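You operate a simulated robot arm through the tools that you are given. There is no shell and no other tool.

Carry out the task below with a simulated robot arm. There is one attempt and no reset: what you move stays moved.

## Task
Seat the butter pot, then butter a patch in both tartlet tins.
Fine: pot home in its steel well first; yellow brush, a patch on each floor; put the brush back; leave the wide tin. Drop and damage nothing, leave nothing switched on. A coat counts when it lies all over at full strength: go over it till it gets no stronger.

The check looks at the end state, three seconds after you hand in, the way a careful person would. Anything else that was tipped, shoved, dropped, spilled or broken makes it a failure.

## Robot
A 7-joint arm with a two-finger parallel gripper, fixed in place. Base frame: the origin is at the foot of the arm, x ahead of it, y to its left, z up; the work surface is at about z = 0.86. Units: m, rad, N and s.
With the tool pointing down near the work surface it reaches from about 0.24 to 0.68 m from the base axis. Its first joint turns from -1.152 to 1.152 rad. Payload 2.4 kg.
Tool frame: the origin (TCP) lies between the finger pads and is the grasp point; the fingertips stand 0.03 m ahead of it; z points along the fingers, y is the line along which they close. The gripper opens to 0.094 m. The fingers are 0.028 m wide and 0.01 m thick; the gripper's body (0.05 by 0.096 m) begins 0.055 m behind the TCP.
Orientation is that of the tool frame in the base frame, as a unit quaternion [w, x, y, z]. With the fingers straight down and closing along the base's y, the tool's x points along the base's -x, its y along +y and its z along -z.

## Interface
- The arm moves only by the tool apply_moves. Its argument "motion" is a list of rows, each a list of 3 entries, a list of its own where there are three numbers: the shift along the base's x, y, z in m, then the turn, a rotation vector about the base's x, y, z in rad, then the closure, from 0 (fully open) to 1 (shut). In form: [[[tx, ty, tz], [ax, ay, az], jaw], ...]. A call has 1 to 20 rows; each row shifts and turns the commanded pose from where the row before left it. Rows are played at 5 a second. More than 0.05 m and 0.15 rad between two rows, or a gripper value outside its range, and nothing of the call is played. A pose out of reach is approached as far as the arm can. The call stops where the force on the tool passes 40 N (or 10 N more than at its start, if that is more) or the arm is blocked; 0.2 s more then pass. Each finger travels about 0.153 m/s and halts on what it meets, pressing with about 23 N; the grip force reading is that of the motor and also rises with nothing between the fingers. The clock runs only during rows and for 0.2 s after the last one: add rows that do not move to give the fingers time. The reply holds the time, the measured pose of the TCP, the force on the tool along the base axes, the opening and the grip force, in the units named above and with some noise, with the torque about the TCP (base axes, N m) and any sound that the robot's microphone picked up.
- Cameras (640 x 400 px; columns grow to the right, rows downward): "scene" is fixed at [0.0498, 0.4881, 1.4379]; the picture's right is [-0.60, -0.80, 0.00], its down [-0.50, 0.37, -0.78] and it looks along [0.63, -0.46, -0.63] (base axes); focal length 276 px, centre (320, 200). "wrist" rides on the gripper at [0.076, 0.014, -0.102] in the tool frame; the picture's right is [-0.18, 0.98, 0.00], its down [-0.75, -0.14, -0.64] and it looks along [-0.63, -0.12, 0.77] (tool axes); focal length 243 px, centre (320, 200). There is no depth. A picture from a camera that has moved, and an enlarged one, comes with that camera's place and axes in the base frame and with its lens.
- capture(camera): a new picture of that camera. No time passes.
- inspect(camera, box): a new picture of the part [left, top, right, bottom] of that camera's present view, enlarged. No time passes.
- job_done(): hands the job in; it is judged then, once.

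Nothing tells you positions but the pictures and the camera data. Unless the task says otherwise, let go and move clear before handing in.

The tools are called as name(argument=value, ...) on one line, values as JSON. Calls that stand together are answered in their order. apply_moves: Moves the arm, as the interface text tells. Its arguments: {"type":"object","properties":{"motion":{"type":"array"}},"required":["motion"]} The other tools are called the same way: capture (camera) takes a picture; inspect (camera, box) takes an enlarged picture of a part of a camera's view; job_done () hands the job in.

At the start:

```text
t: 0.0
eef_pos: [0.4715, -0.0211, 1.2446]
tcp_rot: [0.0, 0.0, 1.0, -0.001]
ft_force: [0.7, 0.1, 0.4]
wrist_torque: [0.02, 0.0, -0.01]
width: 0.0942
grasp_force: 0.0
```

scene: 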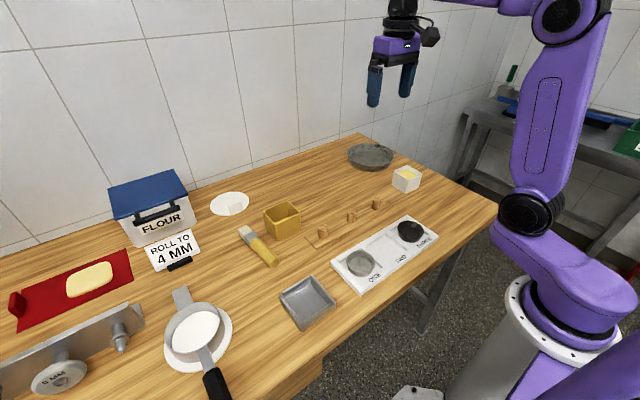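
wrist: 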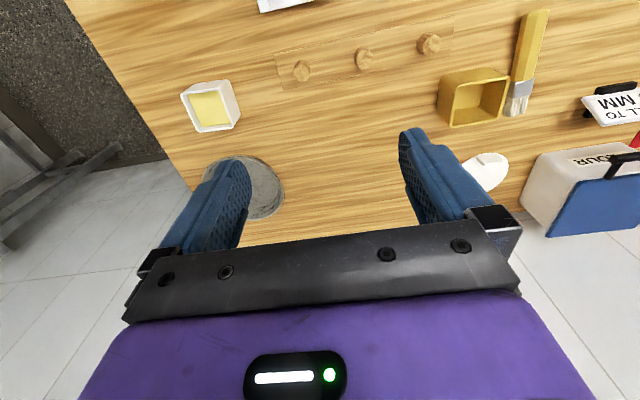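

I see a bench with a brush, a yellowish square pot, a white square cup with yellow content (likely the butter pot), a white tray with labelled wells, and a few tins. I'll look closer before moving.

inspect(camera="scene", box=[220, 130, 460, 280])

inspect(camera="scene", box=[260, 200, 450, 340])

inspect(camera="scene", box=[0, 160, 260, 400])

inspect(camera="wrist", box=[160, 0, 640, 240])

```text
2.67 times, centred on (340, 205) of scene
camera zoom: at [0.0498, 0.4881, 1.4379], right [-0.6, -0.8, 0.0], down [-0.5, 0.37, -0.78], along [0.63, -0.46, -0.63], focal length 735 px, centre (267, 187)
```

zoom: 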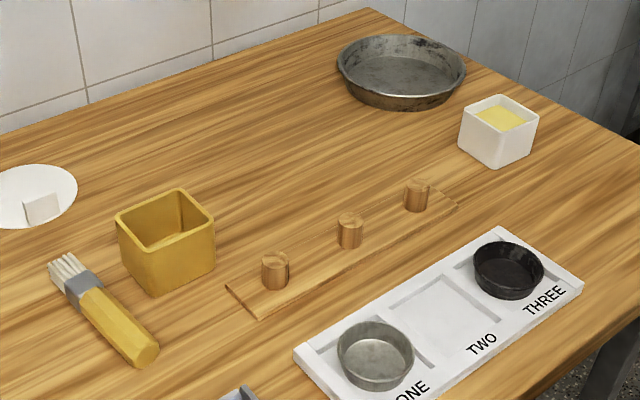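

```text
2.86 times, centred on (355, 270) of scene
camera zoom: at [0.0498, 0.4881, 1.4379], right [-0.6, -0.8, 0.0], down [-0.5, 0.37, -0.78], along [0.63, -0.46, -0.63], focal length 788 px, centre (220, 0)
```

zoom: 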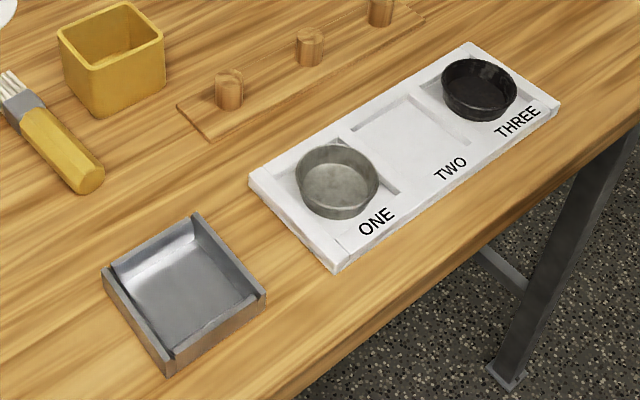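

```text
1.67 times, centred on (130, 280) of scene
camera zoom: at [0.0498, 0.4881, 1.4379], right [-0.6, -0.8, 0.0], down [-0.5, 0.37, -0.78], along [0.63, -0.46, -0.63], focal length 460 px, centre (637, 67)
```

zoom: 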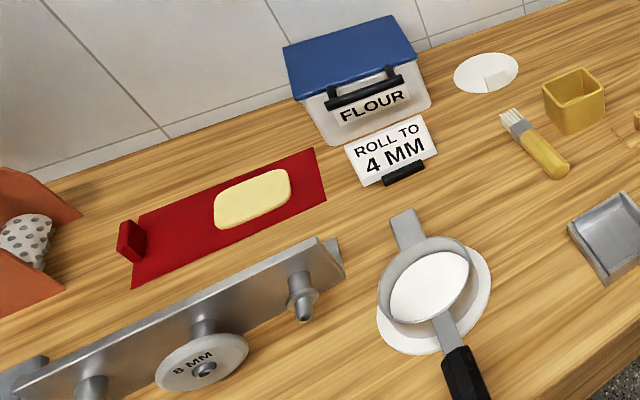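

```text
1.33 times, centred on (400, 120) of wrist
camera zoom: at [0.3961, -0.0073, 1.3461], right [0.18, 0.98, 0.0], down [0.75, -0.14, 0.64], along [0.63, -0.12, -0.77], focal length 324 px, centre (213, 307)
```

zoom: 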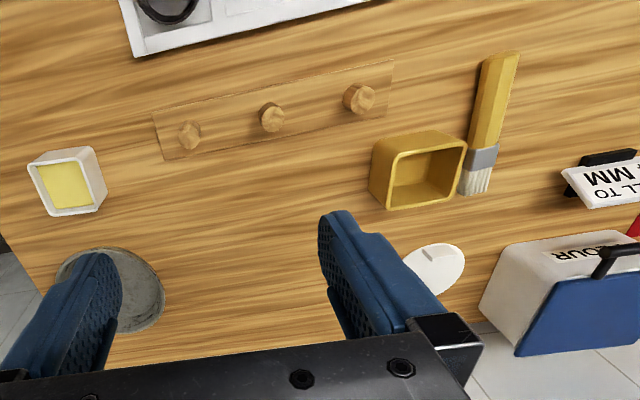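

I see the brush lying flat on the bench beside an empty ochre box, the butter pot (white, square) at the far right and an empty square steel well near the front edge. I'll zoom further to understand the details of each.

inspect(camera="scene", box=[230, 190, 310, 275])

inspect(camera="scene", box=[270, 265, 345, 335])

inspect(camera="scene", box=[340, 135, 430, 205])

inspect(camera="scene", box=[325, 210, 445, 295])

inspect(camera="scene", box=[440, 50, 640, 200])

```text
4.71 times, centred on (270, 232) of scene
camera zoom: at [0.0498, 0.4881, 1.4379], right [-0.6, -0.8, 0.0], down [-0.5, 0.37, -0.78], along [0.63, -0.46, -0.63], focal length 1298 px, centre (555, 47)
```

zoom: 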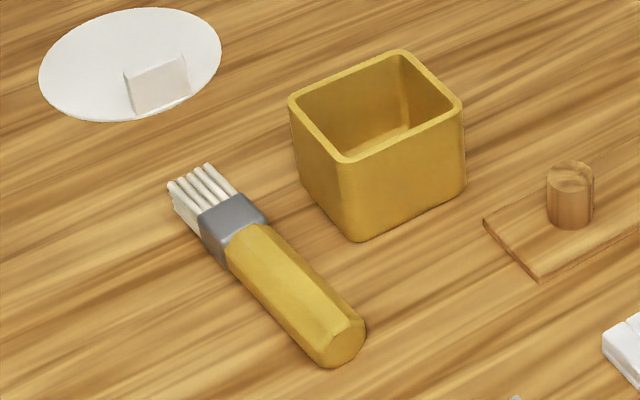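

```text
5.71 times, centred on (308, 300) of scene
camera zoom: at [0.0498, 0.4881, 1.4379], right [-0.6, -0.8, 0.0], down [-0.5, 0.37, -0.78], along [0.63, -0.46, -0.63], focal length 1576 px, centre (391, -371)
```

zoom: 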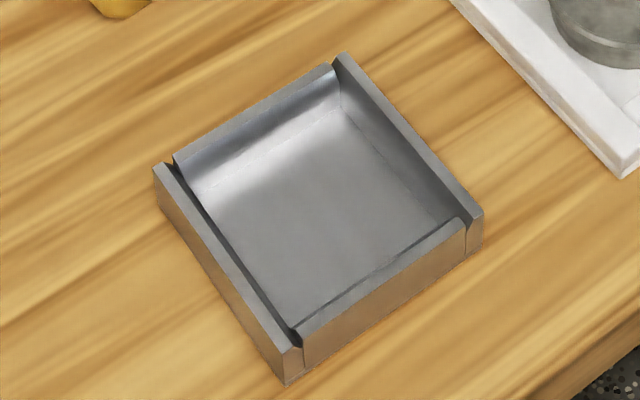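

```text
5.71 times, centred on (385, 170) of scene
camera zoom: at [0.0498, 0.4881, 1.4379], right [-0.6, -0.8, 0.0], down [-0.5, 0.37, -0.78], along [0.63, -0.46, -0.63], focal length 1576 px, centre (-51, 371)
```

zoom: 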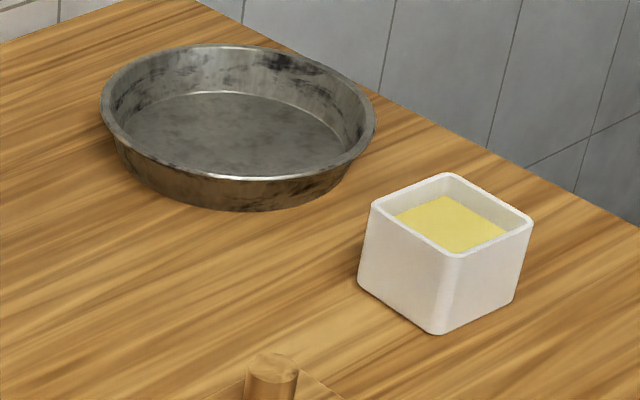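

```text
4.71 times, centred on (385, 252) of scene
camera zoom: at [0.0498, 0.4881, 1.4379], right [-0.6, -0.8, 0.0], down [-0.5, 0.37, -0.78], along [0.63, -0.46, -0.63], focal length 1298 px, centre (14, -47)
```

zoom: 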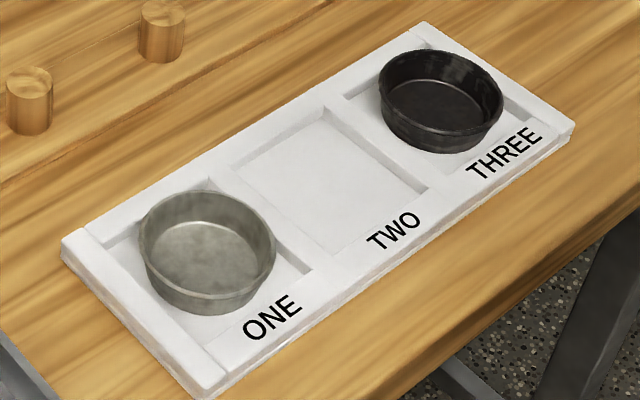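

```text
2.67 times, centred on (540, 125) of scene
camera zoom: at [0.0498, 0.4881, 1.4379], right [-0.6, -0.8, 0.0], down [-0.5, 0.37, -0.78], along [0.63, -0.46, -0.63], focal length 735 px, centre (-267, 400)
```

zoom: 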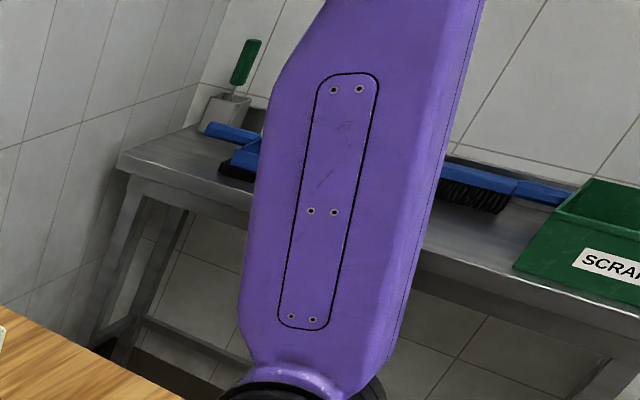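

The butter pot (white, about 0.065 m square, rim near z 0.917) is near (0.512, -0.224), and the steel well's centre is near (0.343, 0.311). I'll move over the pot to check its pose with the wrist camera.

apply_moves(motion=[[[0, -0.04, -0.026], [0, 0, 0], 0], [[0, -0.04, -0.026], [0, 0, 0], 0], [[0, -0.04, -0.026], [0, 0, 0], 0], [[0, -0.04, -0.026], [0, 0, 0], 0], [[0, -0.04, -0.026], [0, 0, 0], 0], [[0, 0, 0], [0, 0, 0], 0]])

capture(camera="wrist")

capture(camera="scene")

```text
t: 1.4
eef_pos: [0.4707, -0.2211, 1.1158]
tcp_rot: [0.0, 0.0, 1.0, 0.0]
ft_force: [-0.2, -0.6, 0.1]
wrist_torque: [-0.03, -0.01, -0.01]
width: 0.0939
grasp_force: 0.0
```

```text
taken
camera wrist: at [0.3956, -0.2073, 1.2166], right [0.18, 0.98, 0.0], down [0.75, -0.14, 0.64], along [0.63, -0.12, -0.77], focal length 243 px, centre (320, 200)
```

wrist: 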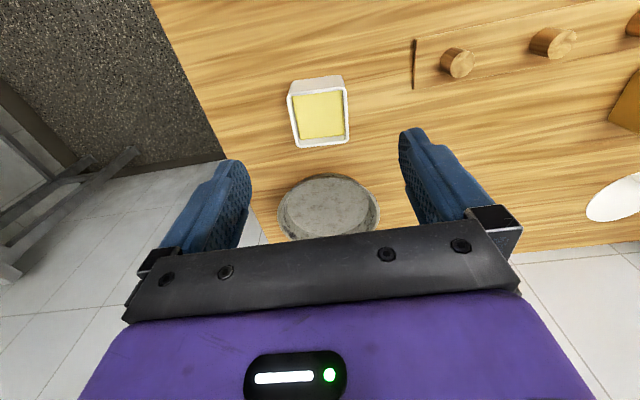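

```text
taken
```

scene: 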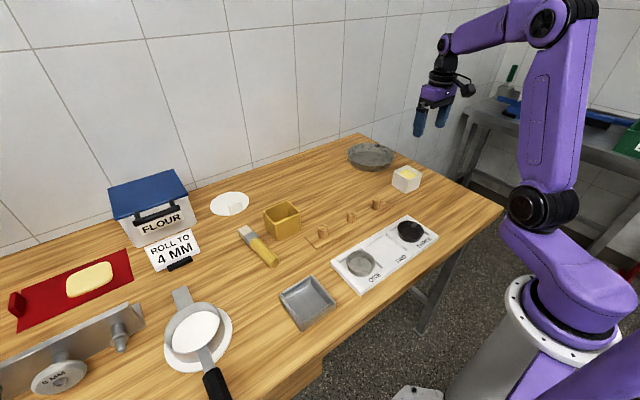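

inspect(camera="wrist", box=[260, 60, 380, 160])

```text
4.00 times, centred on (320, 110) of wrist
camera zoom: at [0.3956, -0.2073, 1.2166], right [0.18, 0.98, 0.0], down [0.75, -0.14, 0.64], along [0.63, -0.12, -0.77], focal length 970 px, centre (320, 560)
```

zoom: 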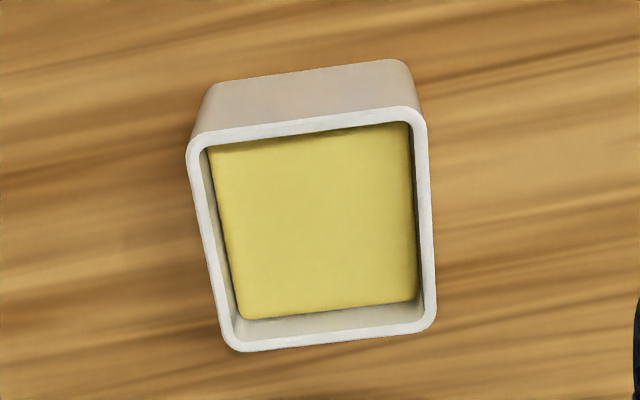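

The pot is about 0.07 m square, centred near (0.512, -0.230), with a small yaw of about -3°. Before grasping it I'll look at the well from the same height, so the measurements match.

apply_moves(motion=[[[-0.0142, 0.0443, 0], [0, 0, 0], 0], [[-0.0142, 0.0443, 0], [0, 0, 0], 0], [[-0.0142, 0.0443, 0], [0, 0, 0], 0], [[-0.0142, 0.0443, 0], [0, 0, 0], 0], [[-0.0142, 0.0443, 0], [0, 0, 0], 0], [[-0.0142, 0.0443, 0], [0, 0, 0], 0], [[-0.0142, 0.0443, 0], [0, 0, 0], 0], [[-0.0142, 0.0443, 0], [0, 0, 0], 0], [[-0.0142, 0.0443, 0], [0, 0, 0], 0], [[-0.0142, 0.0443, 0], [0, 0, 0], 0], [[-0.0142, 0.0443, 0], [0, 0, 0], 0], [[-0.0142, 0.0443, 0], [0, 0, 0], 0], [[0, 0, 0], [0, 0, 0], 0], [[0, 0, 0], [0, 0, 0], 0]])

capture(camera="wrist")

inspect(camera="wrist", box=[240, 40, 400, 140])

```text
t: 4.4
eef_pos: [0.2999, 0.3103, 1.1151]
tcp_rot: [-0.001, 0.0, 1.0, -0.001]
ft_force: [0.2, 0.3, 0.3]
wrist_torque: [-0.01, -0.03, -0.03]
width: 0.0937
grasp_force: 0.1
```

```text
taken
camera wrist: at [0.2254, 0.3239, 1.2164], right [0.18, 0.98, 0.0], down [0.75, -0.14, 0.64], along [0.63, -0.12, -0.77], focal length 243 px, centre (320, 200)
```

wrist: 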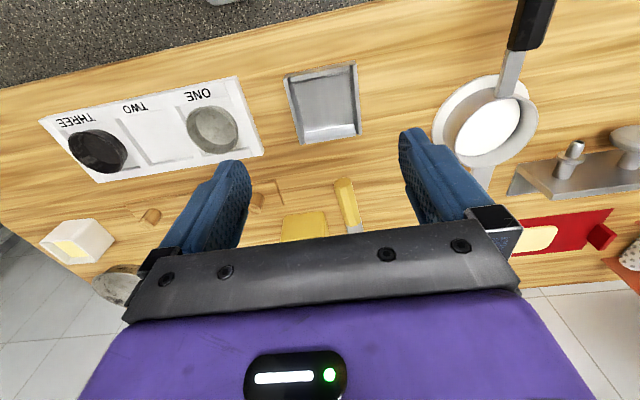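

```text
4.00 times, centred on (320, 90) of wrist
camera zoom: at [0.2254, 0.3239, 1.2164], right [0.18, 0.98, 0.0], down [0.75, -0.14, 0.64], along [0.63, -0.12, -0.77], focal length 970 px, centre (320, 640)
```

zoom: 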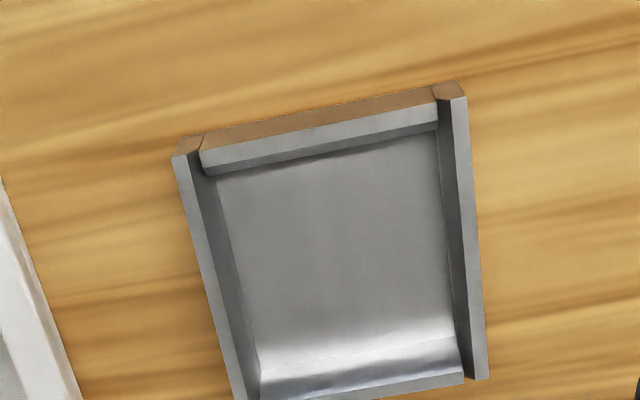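

inspect(camera="wrist", box=[240, 50, 400, 150])

```text
4.00 times, centred on (320, 100) of wrist
camera zoom: at [0.2254, 0.3239, 1.2164], right [0.18, 0.98, 0.0], down [0.75, -0.14, 0.64], along [0.63, -0.12, -0.77], focal length 970 px, centre (320, 600)
```

zoom: 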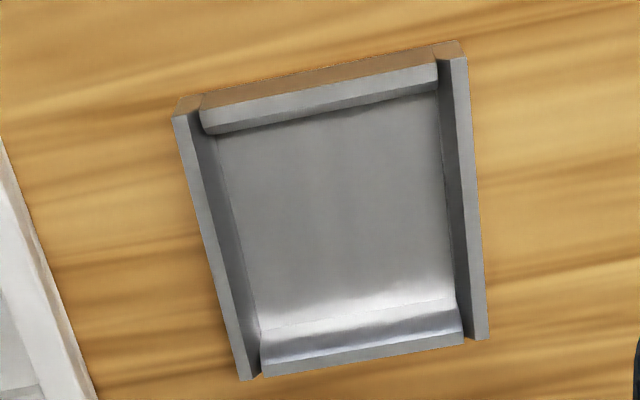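

The well is square to the base axes, with its centre at about (0.3413, 0.3106), its inner floor about 0.075 m across and its walls topping out near z 0.885. I'll go back to the pot, match its yaw (about -0.055 rad) and come down above it.

apply_moves(motion=[[[0.0178, -0.045, 0], [0, 0, 0], 0], [[0.0178, -0.045, 0], [0, 0, 0], 0], [[0.0178, -0.045, 0], [0, 0, 0], 0], [[0.0178, -0.045, 0], [0, 0, 0], 0], [[0.0178, -0.045, 0], [0, 0, 0], 0], [[0.0178, -0.045, 0], [0, 0, 0], 0], [[0.0178, -0.045, 0], [0, 0, 0], 0], [[0.0178, -0.045, 0], [0, 0, 0], 0], [[0.0178, -0.045, 0], [0, 0, 0], 0], [[0.0178, -0.045, 0], [0, 0, 0], 0], [[0.0178, -0.045, 0], [0, 0, 0], 0], [[0.0175, -0.044, 0], [0, 0, -0.055], 0], [[0, 0, -0.04], [0, 0, 0], 0], [[0, 0, -0.04], [0, 0, 0], 0], [[0, 0, -0.035], [0, 0, 0], 0], [[0, 0, 0], [0, 0, 0], 0], [[0, 0, 0], [0, 0, 0], 0]])

capture(camera="wrist")

inspect(camera="scene", box=[350, 90, 470, 210])

```text
t: 8.0
eef_pos: [0.5121, -0.229, 0.9997]
tcp_rot: [0.0, 0.028, 1.0, 0.0]
ft_force: [0.1, 0.1, -0.7]
wrist_torque: [0.01, -0.02, 0.0]
width: 0.0942
grasp_force: 0.1
```

```text
taken
camera wrist: at [0.4391, -0.21, 1.1011], right [0.24, 0.97, 0.0], down [0.74, -0.18, 0.64], along [0.62, -0.15, -0.77], focal length 243 px, centre (320, 200)
```

wrist: 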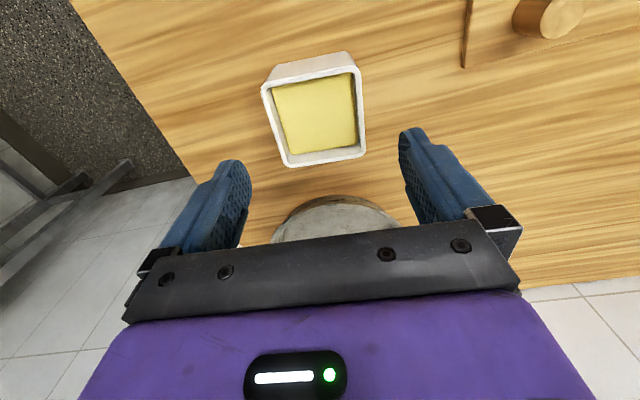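

```text
3.33 times, centred on (410, 150) of scene
camera zoom: at [0.0498, 0.4881, 1.4379], right [-0.6, -0.8, 0.0], down [-0.5, 0.37, -0.78], along [0.63, -0.46, -0.63], focal length 919 px, centre (20, 367)
```

zoom: 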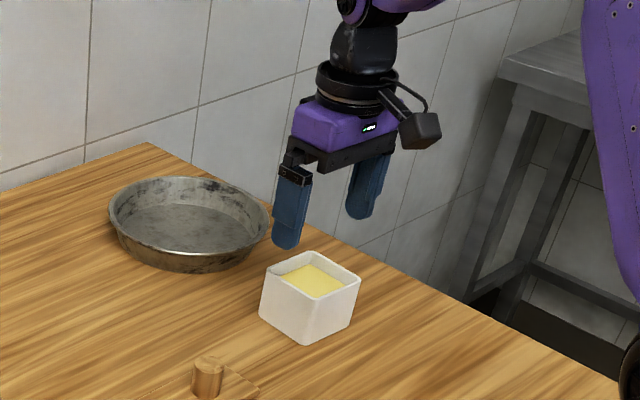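

inspect(camera="wrist", box=[240, 40, 400, 180])

```text
2.86 times, centred on (320, 110) of wrist
camera zoom: at [0.4391, -0.21, 1.1011], right [0.24, 0.97, 0.0], down [0.74, -0.18, 0.64], along [0.62, -0.15, -0.77], focal length 693 px, centre (320, 457)
```

zoom: 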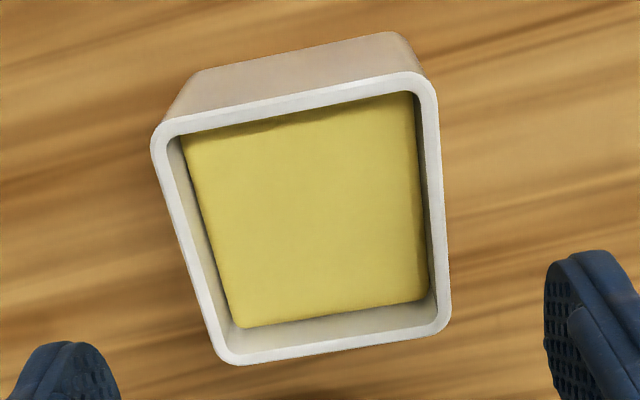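

The pot's rim is aligned with the fingers, within 2 mm and under 1°. I'll make the small correction, descend so the fingertips end about 0.03 m below the rim, and close.

apply_moves(motion=[[[-0.0013, -0.0017, -0.04], [0, 0, 0], 0], [[0, 0, -0.039], [0, 0, 0], 0], [[0, 0, 0], [0, 0, 0], 0], [[0, 0, 0], [0, 0, 0], 0.15], [[0, 0, 0], [0, 0, 0], 0.2], [[0, 0, 0], [0, 0, 0], 0.24], [[0, 0, 0], [0, 0, 0], 0.28], [[0, 0, 0], [0, 0, 0], 0.4], [[0, 0, 0], [0, 0, 0], 0.6], [[0, 0, 0], [0, 0, 0], 0.6]])

capture(camera="wrist")

inspect(camera="scene", box=[350, 90, 470, 210])

```text
t: 10.2
eef_pos: [0.511, -0.2293, 0.9197]
tcp_rot: [0.0, 0.028, 1.0, 0.0]
ft_force: [0.0, -0.3, 0.0]
wrist_torque: [0.02, 0.0, 0.02]
width: 0.0762
grasp_force: 22.7
```

```text
taken
camera wrist: at [0.4372, -0.2116, 1.0226], right [0.24, 0.97, 0.0], down [0.74, -0.18, 0.64], along [0.62, -0.15, -0.77], focal length 243 px, centre (320, 200)
```

wrist: 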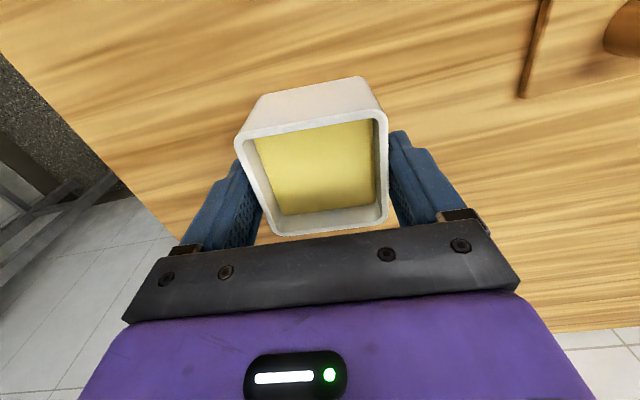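

```text
3.33 times, centred on (410, 150) of scene
camera zoom: at [0.0498, 0.4881, 1.4379], right [-0.6, -0.8, 0.0], down [-0.5, 0.37, -0.78], along [0.63, -0.46, -0.63], focal length 919 px, centre (20, 367)
```

zoom: 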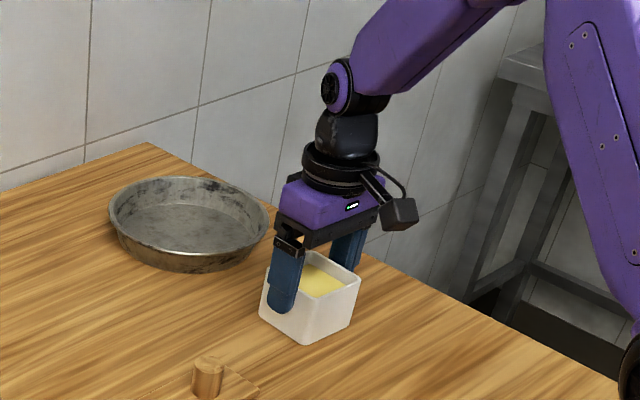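

The pot is gripped at width 0.076 with about 23 N. I'll lift it straight up and see that it holds level.

apply_moves(motion=[[[0, 0, 0.005], [0, 0, 0], 0.6], [[0, 0, 0.01], [0, 0, 0], 0.6], [[0, 0, 0.02], [0, 0, 0], 0.6], [[0, 0, 0.03], [0, 0, 0], 0.6], [[0, 0, 0.03], [0, 0, 0], 0.6], [[0, 0, 0], [0, 0, 0], 0.6]])

capture(camera="wrist")

inspect(camera="scene", box=[350, 80, 470, 200])

```text
t: 11.6
eef_pos: [0.5136, -0.2291, 1.0149]
tcp_rot: [0.0, 0.027, 1.0, 0.0]
ft_force: [0.3, 0.6, -2.7]
wrist_torque: [0.01, -0.01, 0.0]
width: 0.0764
grasp_force: 22.8
```

```text
taken
camera wrist: at [0.439, -0.2108, 1.1177], right [0.24, 0.97, 0.0], down [0.74, -0.18, 0.64], along [0.62, -0.15, -0.77], focal length 243 px, centre (320, 200)
```

wrist: 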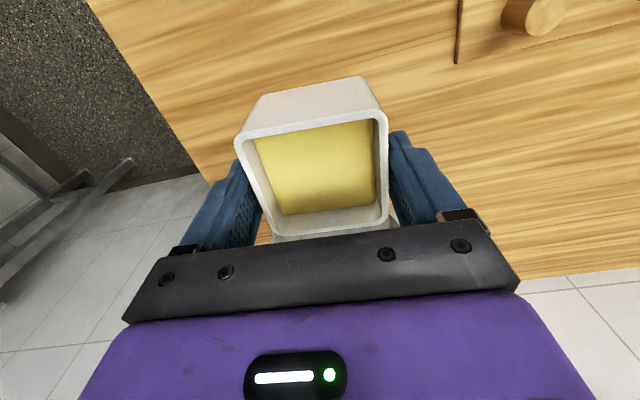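

```text
3.33 times, centred on (410, 140) of scene
camera zoom: at [0.0498, 0.4881, 1.4379], right [-0.6, -0.8, 0.0], down [-0.5, 0.37, -0.78], along [0.63, -0.46, -0.63], focal length 919 px, centre (20, 400)
```

zoom: 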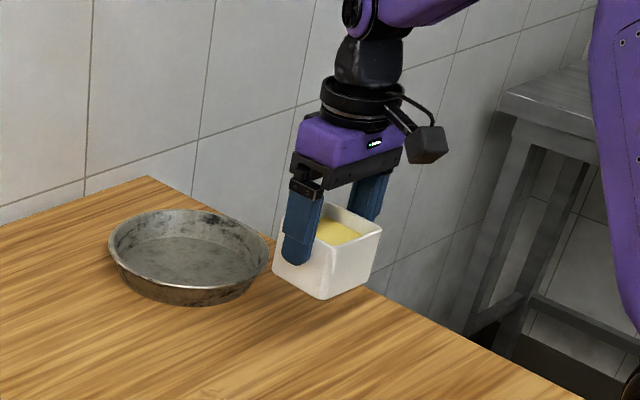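

The pot is lifted, level and stable, weighing about 2.7 N. I'll measure its exact position in the grip before carrying it across.

inspect(camera="wrist", box=[200, 60, 440, 250])

```text
2.11 times, centred on (320, 155) of wrist
camera zoom: at [0.439, -0.2108, 1.1177], right [0.24, 0.97, 0.0], down [0.74, -0.18, 0.64], along [0.62, -0.15, -0.77], focal length 511 px, centre (320, 295)
```

zoom: 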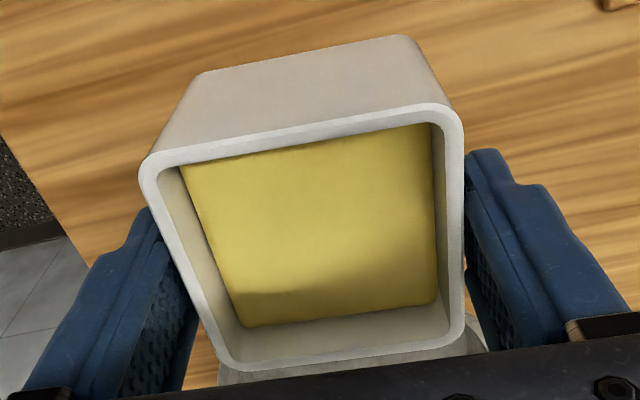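

The pot sits centred in the grip and square to the tool. I'll carry it level to just above the well at about (0.3405, 0.310) and straighten the yaw to zero on the way.

apply_moves(motion=[[[-0.0144, 0.0449, 0], [0, 0, 0.0045], 0.6], [[-0.0144, 0.0449, 0], [0, 0, 0.0045], 0.6], [[-0.0144, 0.0449, 0], [0, 0, 0.0045], 0.6], [[-0.0144, 0.0449, 0], [0, 0, 0.0045], 0.6], [[-0.0144, 0.0449, 0], [0, 0, 0.0045], 0.6], [[-0.0144, 0.0449, 0], [0, 0, 0.0045], 0.6], [[-0.0144, 0.0449, 0], [0, 0, 0.0045], 0.6], [[-0.0144, 0.0449, 0], [0, 0, 0.0045], 0.6], [[-0.0144, 0.0449, 0], [0, 0, 0.0045], 0.6], [[-0.0144, 0.0449, 0], [0, 0, 0.0045], 0.6], [[-0.0144, 0.0449, 0], [0, 0, 0.0045], 0.6], [[-0.0144, 0.0449, 0], [0, 0, 0.0045], 0.6], [[0, 0, 0], [0, 0, 0], 0.6], [[0, 0, 0], [0, 0, 0], 0.6]])

inspect(camera="scene", box=[240, 200, 380, 340])

capture(camera="wrist")

```text
t: 14.6
eef_pos: [0.3388, 0.3086, 1.0146]
tcp_rot: [0.0, 0.001, 1.0, 0.0]
ft_force: [0.7, 0.6, -2.8]
wrist_torque: [0.02, -0.02, 0.01]
width: 0.0765
grasp_force: 22.0
```

```text
2.86 times, centred on (310, 270) of scene
camera zoom: at [0.0498, 0.4882, 1.4379], right [-0.6, -0.8, 0.0], down [-0.5, 0.37, -0.78], along [0.63, -0.46, -0.63], focal length 788 px, centre (349, 0)
```

zoom: 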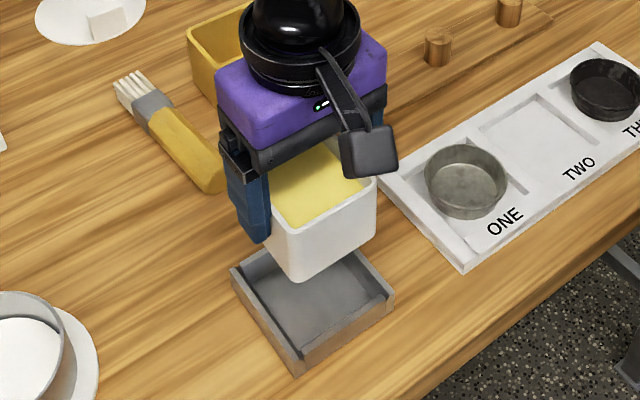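

```text
taken
camera wrist: at [0.2646, 0.3223, 1.1171], right [0.19, 0.98, 0.0], down [0.75, -0.14, 0.64], along [0.63, -0.12, -0.77], focal length 243 px, centre (320, 200)
```

wrist: 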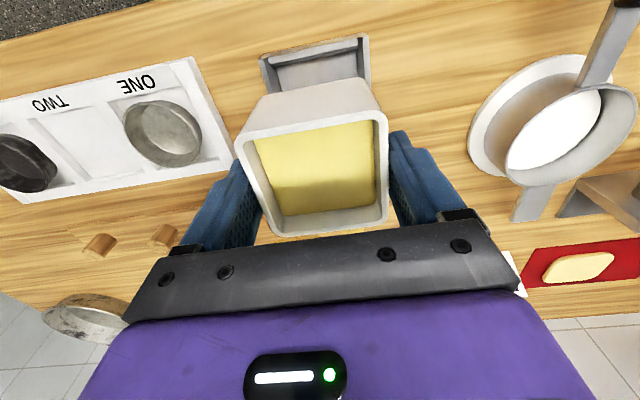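

inspect(camera="wrist", box=[240, 20, 400, 120])

```text
4.00 times, centred on (320, 70) of wrist
camera zoom: at [0.2646, 0.3223, 1.1171], right [0.19, 0.98, 0.0], down [0.75, -0.14, 0.64], along [0.63, -0.12, -0.77], focal length 970 px, centre (320, 720)
```

zoom: 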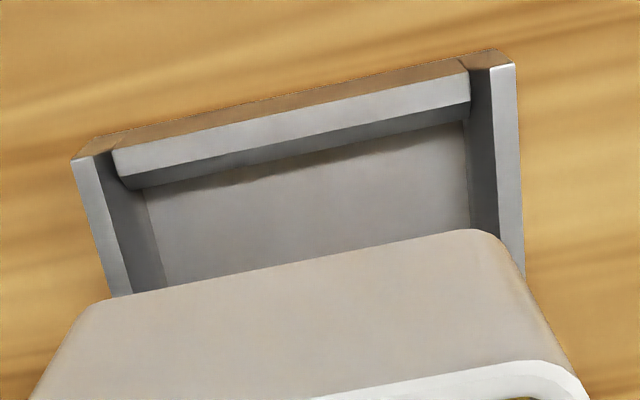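

By the wrist camera, the well centre is about 1 mm further in x and 1.4 mm further in y than the pot. I'll correct for that, lower to just above the walls and check.

apply_moves(motion=[[[0.001, 0.0014, -0.02], [0, 0, 0.002], 0.6], [[0, 0, -0.02], [0, 0, 0], 0.6], [[0, 0, -0.015], [0, 0, 0], 0.6], [[0, 0, 0], [0, 0, 0], 0.6]])

inspect(camera="scene", box=[260, 230, 360, 340])

inspect(camera="wrist", box=[220, 20, 420, 140])

```text
t: 15.6
eef_pos: [0.341, 0.3103, 0.9605]
tcp_rot: [0.0, 0.001, 1.0, 0.0]
ft_force: [0.6, 0.3, -2.6]
wrist_torque: [0.01, -0.02, 0.0]
width: 0.0763
grasp_force: 23.5
```

```text
3.64 times, centred on (310, 285) of scene
camera zoom: at [0.0498, 0.4881, 1.4379], right [-0.6, -0.8, 0.0], down [-0.5, 0.37, -0.78], along [0.63, -0.46, -0.63], focal length 1003 px, centre (356, -109)
```

zoom: 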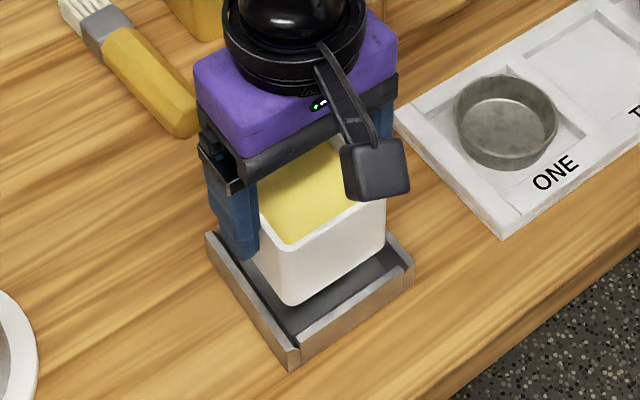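

```text
3.20 times, centred on (320, 80) of wrist
camera zoom: at [0.2656, 0.3241, 1.0618], right [0.18, 0.98, 0.0], down [0.75, -0.14, 0.64], along [0.63, -0.12, -0.77], focal length 776 px, centre (320, 584)
```

zoom: 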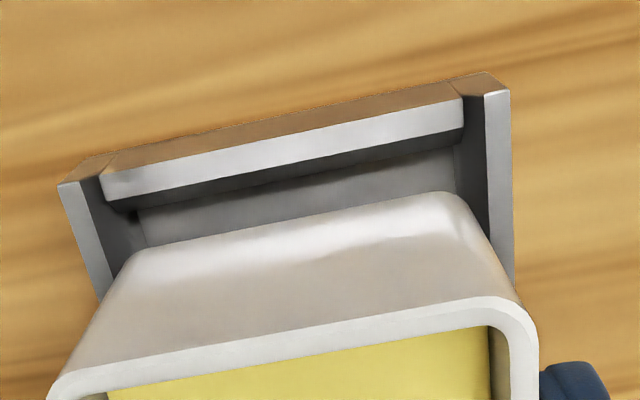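

The pot and well now line up within about half a millimetre. I'll lower gently and watch the force.

apply_moves(motion=[[[0, 0, -0.006], [0, 0, 0], 0.6], [[0, 0, -0.006], [0, 0, 0], 0.6], [[0, 0, -0.005], [0, 0, 0], 0.6], [[0, 0, -0.005], [0, 0, 0], 0.6], [[0, 0, -0.004], [0, 0, 0], 0.6], [[0, 0, -0.003], [0, 0, 0], 0.6], [[0, 0, 0], [0, 0, 0], 0.6]])

inspect(camera="scene", box=[260, 230, 360, 340])

inspect(camera="wrist", box=[220, 20, 420, 140])

```text
t: 17.2
eef_pos: [0.3412, 0.3094, 0.9313]
tcp_rot: [0.0, 0.0, 1.0, 0.0]
ft_force: [-0.2, 0.2, -2.7]
wrist_torque: [-0.01, 0.01, -0.01]
width: 0.0762
grasp_force: 22.9
```

```text
3.64 times, centred on (310, 285) of scene
camera zoom: at [0.0498, 0.4881, 1.4379], right [-0.6, -0.8, 0.0], down [-0.5, 0.37, -0.78], along [0.63, -0.46, -0.63], focal length 1003 px, centre (356, -109)
```

zoom: 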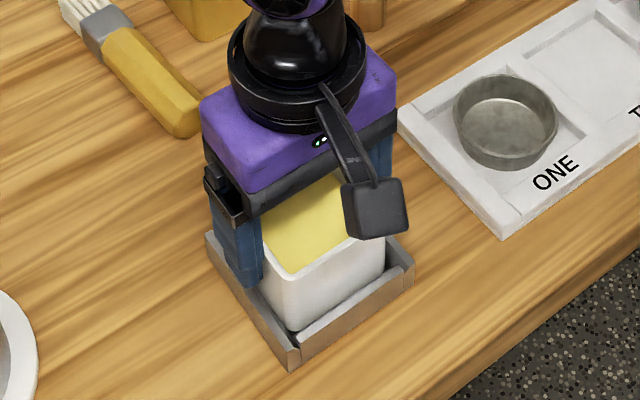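

```text
3.20 times, centred on (320, 80) of wrist
camera zoom: at [0.2657, 0.3238, 1.0328], right [0.18, 0.98, 0.0], down [0.75, -0.14, 0.64], along [0.63, -0.12, -0.77], focal length 776 px, centre (320, 584)
```

zoom: 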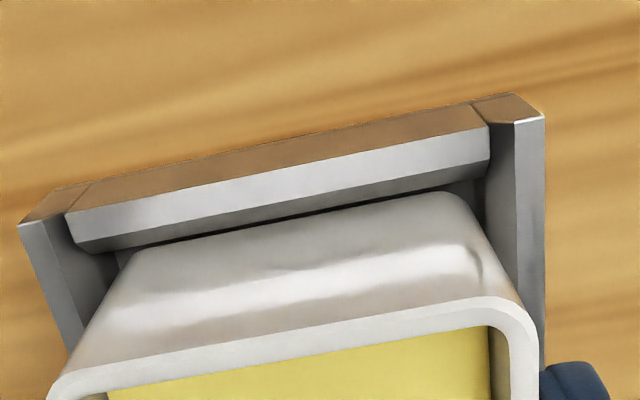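

The pot is inside the walls with no contact yet. I'll keep lowering in small steps until it meets the floor.

apply_moves(motion=[[[0, 0, -0.002], [0, 0, 0], 0.6], [[0, 0, -0.002], [0, 0, 0], 0.6], [[0, 0, -0.0015], [0, 0, 0], 0.6], [[0, 0, 0], [0, 0, 0], 0.6]])

```text
t: 18.2
eef_pos: [0.3404, 0.3113, 0.9263]
tcp_rot: [0.0, 0.0, 1.0, 0.0]
ft_force: [-1.1, -0.5, 1.4]
wrist_torque: [-0.11, 0.07, -0.01]
width: 0.0762
grasp_force: 22.7
```

apply_moves(motion=[[[0, 0, -0.001], [0, 0, 0], 0.6], [[0, 0, -0.0005], [0, 0, 0], 0.6], [[0, 0, 0], [0, 0, 0], 0.6]])

inspect(camera="scene", box=[270, 250, 350, 340])

inspect(camera="wrist", box=[220, 20, 420, 140])

```text
t: 19.0
eef_pos: [0.3403, 0.3104, 0.9254]
tcp_rot: [0.0, 0.0, 1.0, 0.0]
ft_force: [-3.7, -2.5, 8.6]
wrist_torque: [-0.11, 0.05, -0.02]
width: 0.0764
grasp_force: 23.0
```

```text
4.44 times, centred on (310, 295) of scene
camera zoom: at [0.0496, 0.488, 1.4379], right [-0.6, -0.8, 0.0], down [-0.5, 0.37, -0.78], along [0.63, -0.46, -0.63], focal length 1225 px, centre (364, -222)
```

zoom: 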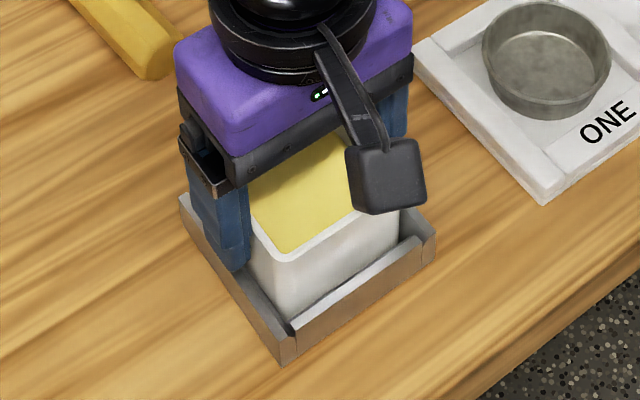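

```text
3.20 times, centred on (320, 80) of wrist
camera zoom: at [0.2657, 0.3238, 1.0263], right [0.18, 0.98, 0.0], down [0.75, -0.14, 0.64], along [0.63, -0.12, -0.77], focal length 776 px, centre (320, 584)
```

zoom: 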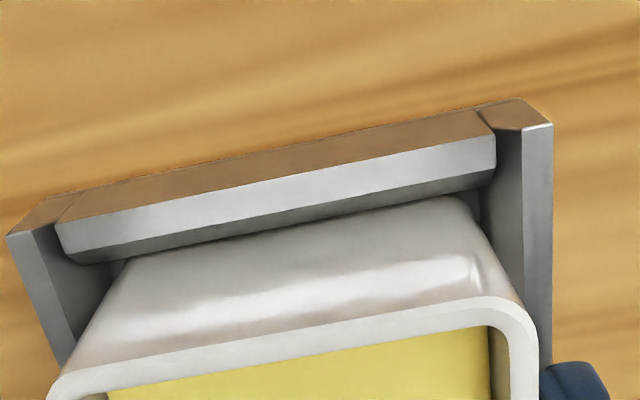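

The contact is building with a sideways push toward -x and -y, so the pot is touching the +x/+y chamfers a little. I'll shift slightly that way and see if it settles.

apply_moves(motion=[[[-0.0008, -0.0006, 0], [0, 0, 0], 0.6], [[0, 0, 0], [0, 0, 0], 0.6]])

```text
t: 19.6
eef_pos: [0.3406, 0.3096, 0.924]
tcp_rot: [0.001, 0.001, 1.0, 0.002]
ft_force: [3.2, 2.6, 8.2]
wrist_torque: [-0.08, 0.22, 0.01]
width: 0.0763
grasp_force: 22.7
```

apply_moves(motion=[[[0.0004, 0.0003, 0.0], [0, 0, 0], 0.6], [[0, 0, 0.0], [0, 0, 0], 0.45], [[0, 0, 0], [0, 0, 0], 0.3], [[0, 0, 0], [0, 0, 0], 0.22], [[0, 0, 0], [0, 0, 0], 0.2], [[0, 0, 0], [0, 0, 0], 0.2]])

inspect(camera="scene", box=[270, 250, 350, 340])

inspect(camera="wrist", box=[220, 20, 420, 240])

```text
t: 21.0
eef_pos: [0.3409, 0.3094, 0.9239]
tcp_rot: [0.001, 0.0, 1.0, 0.0]
ft_force: [2.3, 2.2, 5.4]
wrist_torque: [0.23, -0.44, -0.03]
width: 0.0765
grasp_force: 23.1
```

```text
4.44 times, centred on (310, 295) of scene
camera zoom: at [0.0498, 0.4881, 1.4379], right [-0.6, -0.8, 0.0], down [-0.5, 0.37, -0.78], along [0.63, -0.46, -0.63], focal length 1225 px, centre (364, -222)
```

zoom: 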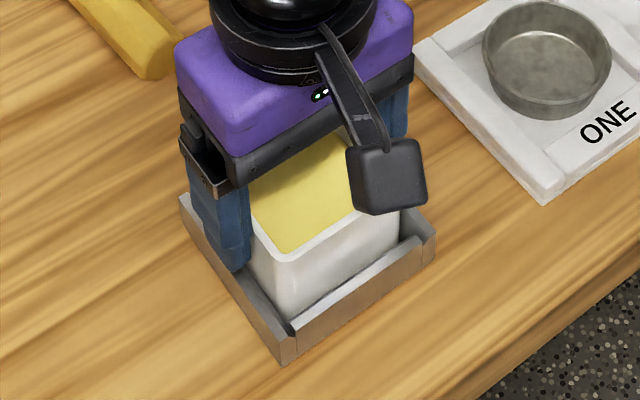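

```text
1.82 times, centred on (320, 130) of wrist
camera zoom: at [0.2656, 0.3237, 1.0262], right [0.18, 0.98, 0.0], down [0.75, -0.14, 0.64], along [0.63, -0.12, -0.77], focal length 441 px, centre (320, 327)
```

zoom: 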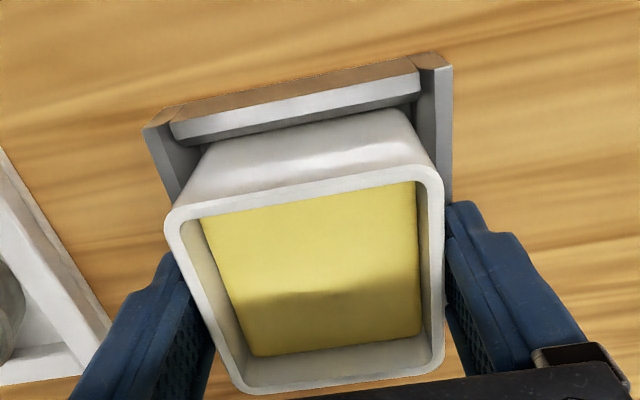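

apply_moves(motion=[[[0, 0, 0.0007], [0, 0, 0], 0.2], [[0, 0, 0.0], [0, 0, 0], 0.18], [[0, 0, 0], [0, 0, 0], 0.16], [[0, 0, 0], [0, 0, 0], 0.12], [[0, 0, 0], [0, 0, 0], 0.06], [[0, 0, 0], [0, 0, 0], 0.0], [[0, 0, 0], [0, 0, 0], 0.0]])

inspect(camera="scene", box=[270, 250, 350, 340])

inspect(camera="wrist", box=[220, 20, 420, 240])

```text
t: 22.6
eef_pos: [0.3414, 0.31, 0.9248]
tcp_rot: [-0.001, 0.0, 1.0, 0.0]
ft_force: [0.1, 0.2, -0.5]
wrist_torque: [0.0, -0.02, 0.0]
width: 0.0942
grasp_force: 0.3
```

```text
4.44 times, centred on (310, 295) of scene
camera zoom: at [0.0498, 0.4881, 1.4379], right [-0.6, -0.8, 0.0], down [-0.5, 0.37, -0.78], along [0.63, -0.46, -0.63], focal length 1225 px, centre (364, -222)
```

zoom: 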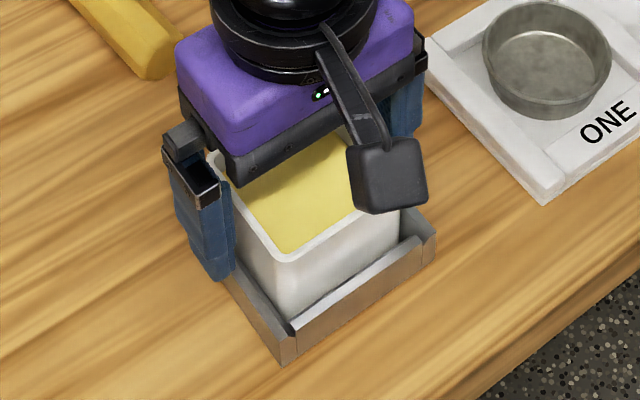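

```text
1.82 times, centred on (320, 130) of wrist
camera zoom: at [0.2655, 0.3236, 1.0267], right [0.18, 0.98, 0.0], down [0.75, -0.14, 0.64], along [0.63, -0.12, -0.77], focal length 441 px, centre (320, 327)
```

zoom: 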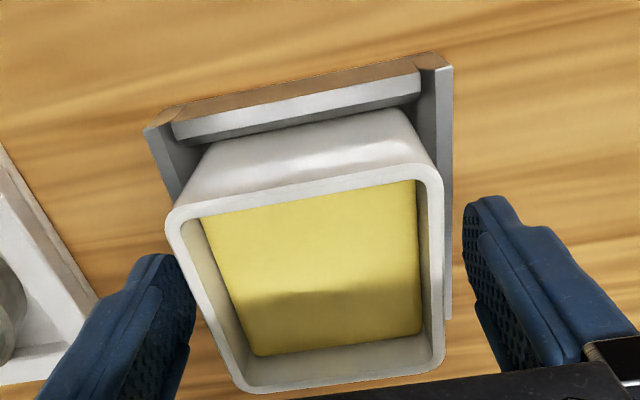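

The fingers are open and clear of the pot. I'll lift straight up and check that it is seated level.

apply_moves(motion=[[[0, 0, 0.02], [0, 0, 0], 0], [[0, 0, 0.04], [0, 0, 0], 0], [[0, 0, 0.045], [0, 0, 0], 0], [[-0.02, 0, 0.045], [0, 0, 0], 0], [[-0.02, 0, 0.04], [0, 0, 0], 0], [[0, 0, 0], [0, 0, 0], 0]])

inspect(camera="scene", box=[270, 250, 350, 340])

inspect(camera="wrist", box=[240, 50, 400, 150])

capture(camera="wrist")

```text
t: 24.0
eef_pos: [0.2999, 0.3102, 1.1151]
tcp_rot: [0.0, -0.001, 1.0, 0.0]
ft_force: [-0.3, -0.1, -1.0]
wrist_torque: [-0.01, 0.0, -0.01]
width: 0.0939
grasp_force: 0.0
```

```text
4.44 times, centred on (310, 295) of scene
camera zoom: at [0.0498, 0.4881, 1.4379], right [-0.6, -0.8, 0.0], down [-0.5, 0.37, -0.78], along [0.63, -0.46, -0.63], focal length 1225 px, centre (364, -222)
```

zoom: 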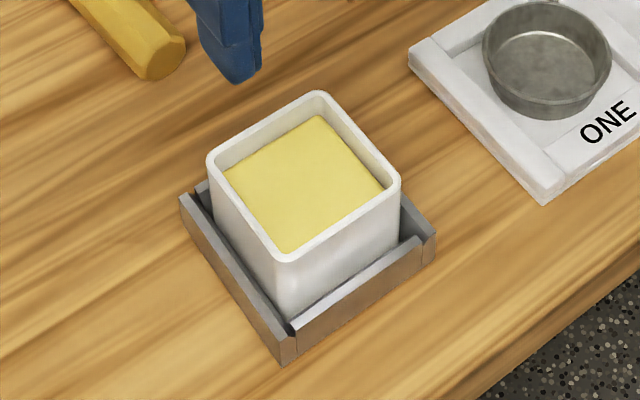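

```text
4.00 times, centred on (320, 100) of wrist
camera zoom: at [0.2246, 0.3237, 1.2172], right [0.18, 0.98, 0.0], down [0.75, -0.14, 0.64], along [0.63, -0.12, -0.77], focal length 970 px, centre (320, 600)
```

zoom: 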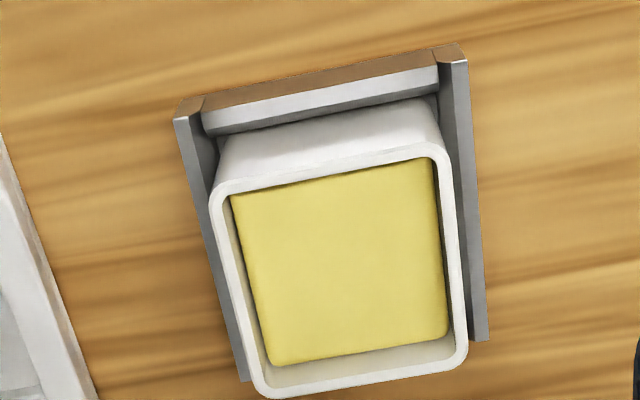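

```text
taken
camera wrist: at [0.2246, 0.3237, 1.2172], right [0.18, 0.98, 0.0], down [0.75, -0.14, 0.64], along [0.63, -0.12, -0.77], focal length 243 px, centre (320, 200)
```

wrist: 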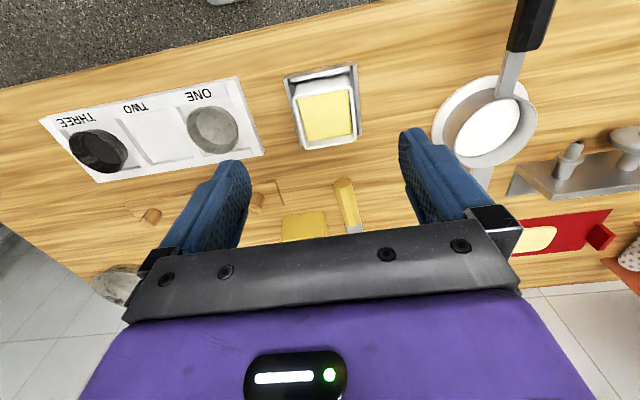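

The pot sits level and centred in its well. Next I'll move over the brush (handle about x 0.48–0.60, y 0.32) for a close look, leaving the arm high.

apply_moves(motion=[[[0.04, 0, 0], [0, 0, 0], 0], [[0.04, 0, 0], [0, 0, 0], 0], [[0.04, 0, 0], [0, 0, 0], 0], [[0, 0, -0.02], [0, 0, 0], 0], [[0, 0, 0], [0, 0, 0], 0]])

capture(camera="wrist")

inspect(camera="wrist", box=[200, 60, 420, 235])

```text
t: 25.2
eef_pos: [0.4202, 0.3099, 1.0936]
tcp_rot: [0.0, 0.0, 1.0, 0.0]
ft_force: [-0.6, 0.4, -0.7]
wrist_torque: [0.03, 0.01, 0.01]
width: 0.0939
grasp_force: 0.1
```

```text
taken
camera wrist: at [0.3447, 0.3239, 1.1962], right [0.18, 0.98, 0.0], down [0.75, -0.14, 0.64], along [0.63, -0.12, -0.77], focal length 243 px, centre (320, 200)
```

wrist: 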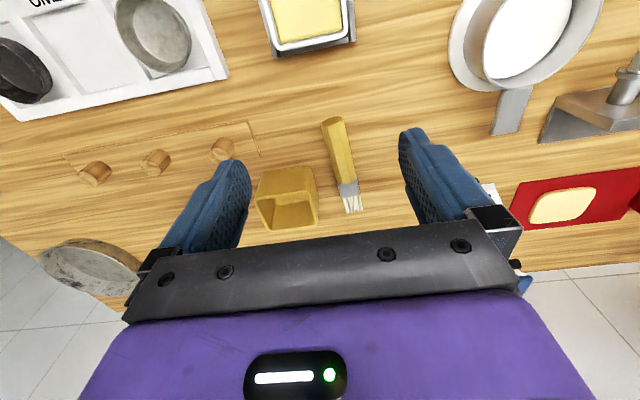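

```text
2.29 times, centred on (310, 148) of wrist
camera zoom: at [0.3447, 0.3239, 1.1962], right [0.18, 0.98, 0.0], down [0.75, -0.14, 0.64], along [0.63, -0.12, -0.77], focal length 555 px, centre (343, 320)
```

zoom: 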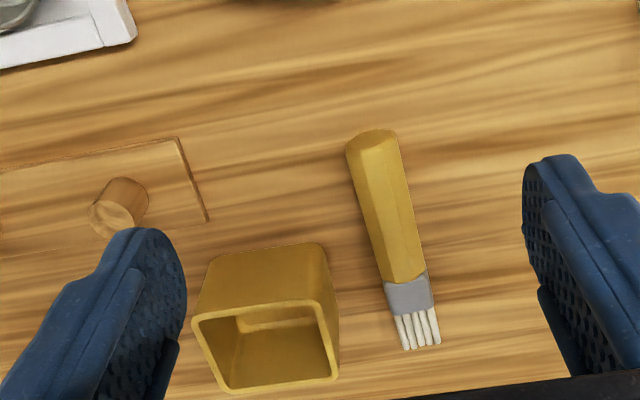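

The ochre box beside the brush is empty. The brush lies with its handle end near (0.475, 0.317) and bristle tip near (0.645, 0.331), yawed about +0.085 rad. Before taking it I'll test, high up with an empty gripper, how far the arm can tilt over the tins.

apply_moves(motion=[[[-0.028, -0.041, 0.006], [0, 0, 0], 0], [[-0.028, -0.041, 0.006], [0, 0, 0], 0], [[-0.028, -0.041, 0.007], [0, 0, 0], 0], [[-0.028, -0.041, 0.007], [0, 0, 0], 0], [[0, 0, 0], [0, 0.14, 0], 0], [[0, 0, 0], [0, 0.14, 0], 0], [[0, 0, 0], [0, 0.14, 0], 0], [[0, 0, 0], [0, 0.14, 0], 0], [[0, 0, 0], [0, 0, 0], 0], [[0, 0, 0], [0, 0, 0], 0]])

capture(camera="scene")

```text
refused: row 3 steps farther than a row can; nothing moved
```

```text
taken
```

scene: 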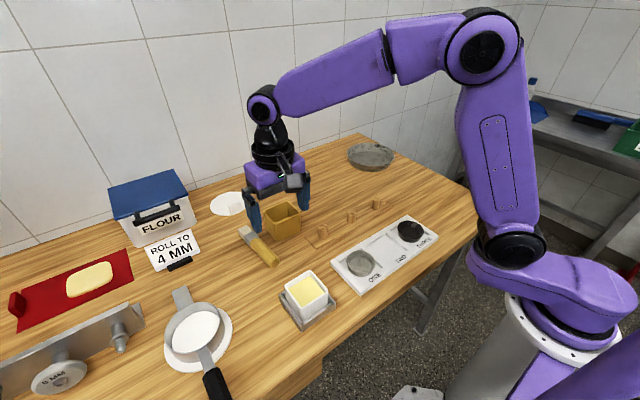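

The step was slightly over the limit, so nothing moved. I'll repeat the tilt test above tin ONE with smaller steps.

apply_moves(motion=[[[-0.022, -0.033, 0.005], [0, 0, 0], 0], [[-0.022, -0.033, 0.005], [0, 0, 0], 0], [[-0.022, -0.033, 0.005], [0, 0, 0], 0], [[-0.022, -0.033, 0.005], [0, 0, 0], 0], [[-0.022, -0.033, 0.006], [0, 0, 0], 0], [[0, 0, 0], [0, 0.14, 0], 0], [[0, 0, 0], [0, 0.14, 0], 0], [[0, 0, 0], [0, 0.14, 0], 0], [[0, 0, 0], [0, 0.14, 0], 0], [[0, 0, 0], [0, 0, 0], 0], [[0, 0, 0], [0, 0, 0], 0]])

capture(camera="scene")

```text
t: 27.6
eef_pos: [0.3119, 0.1445, 1.1201]
tcp_rot: [-0.277, 0.001, 0.961, 0.0]
ft_force: [-0.3, 0.0, 0.6]
wrist_torque: [0.0, 0.0, 0.02]
width: 0.0941
grasp_force: 0.0
```

```text
taken
```

scene: 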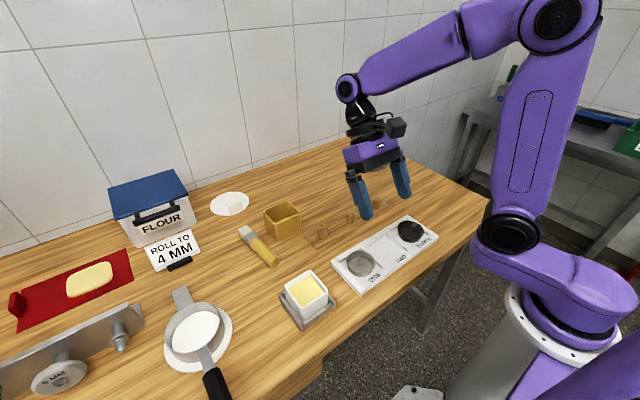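

A tilt of 0.56 rad is reached exactly. I'll try further.

apply_moves(motion=[[[0, 0, 0], [0, 0.14, 0], 0], [[0, 0, 0], [0, 0.14, 0], 0], [[0, 0, 0], [0, 0.14, 0], 0], [[0, 0, 0], [0, 0.14, 0], 0], [[0, 0, 0], [0, 0, 0], 0], [[0, 0, 0], [0, 0, 0], 0]])

capture(camera="scene")

```text
t: 29.0
eef_pos: [0.3103, 0.1446, 1.1212]
tcp_rot: [-0.531, 0.0, 0.848, 0.0]
ft_force: [0.0, -0.2, 1.1]
wrist_torque: [0.0, 0.01, 0.02]
width: 0.0943
grasp_force: 0.1
```

```text
taken
```

scene: 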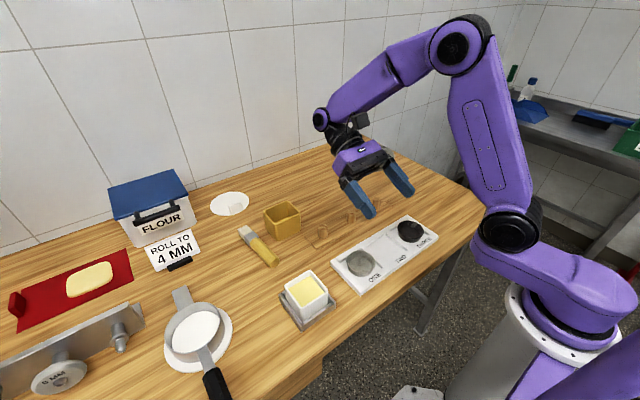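

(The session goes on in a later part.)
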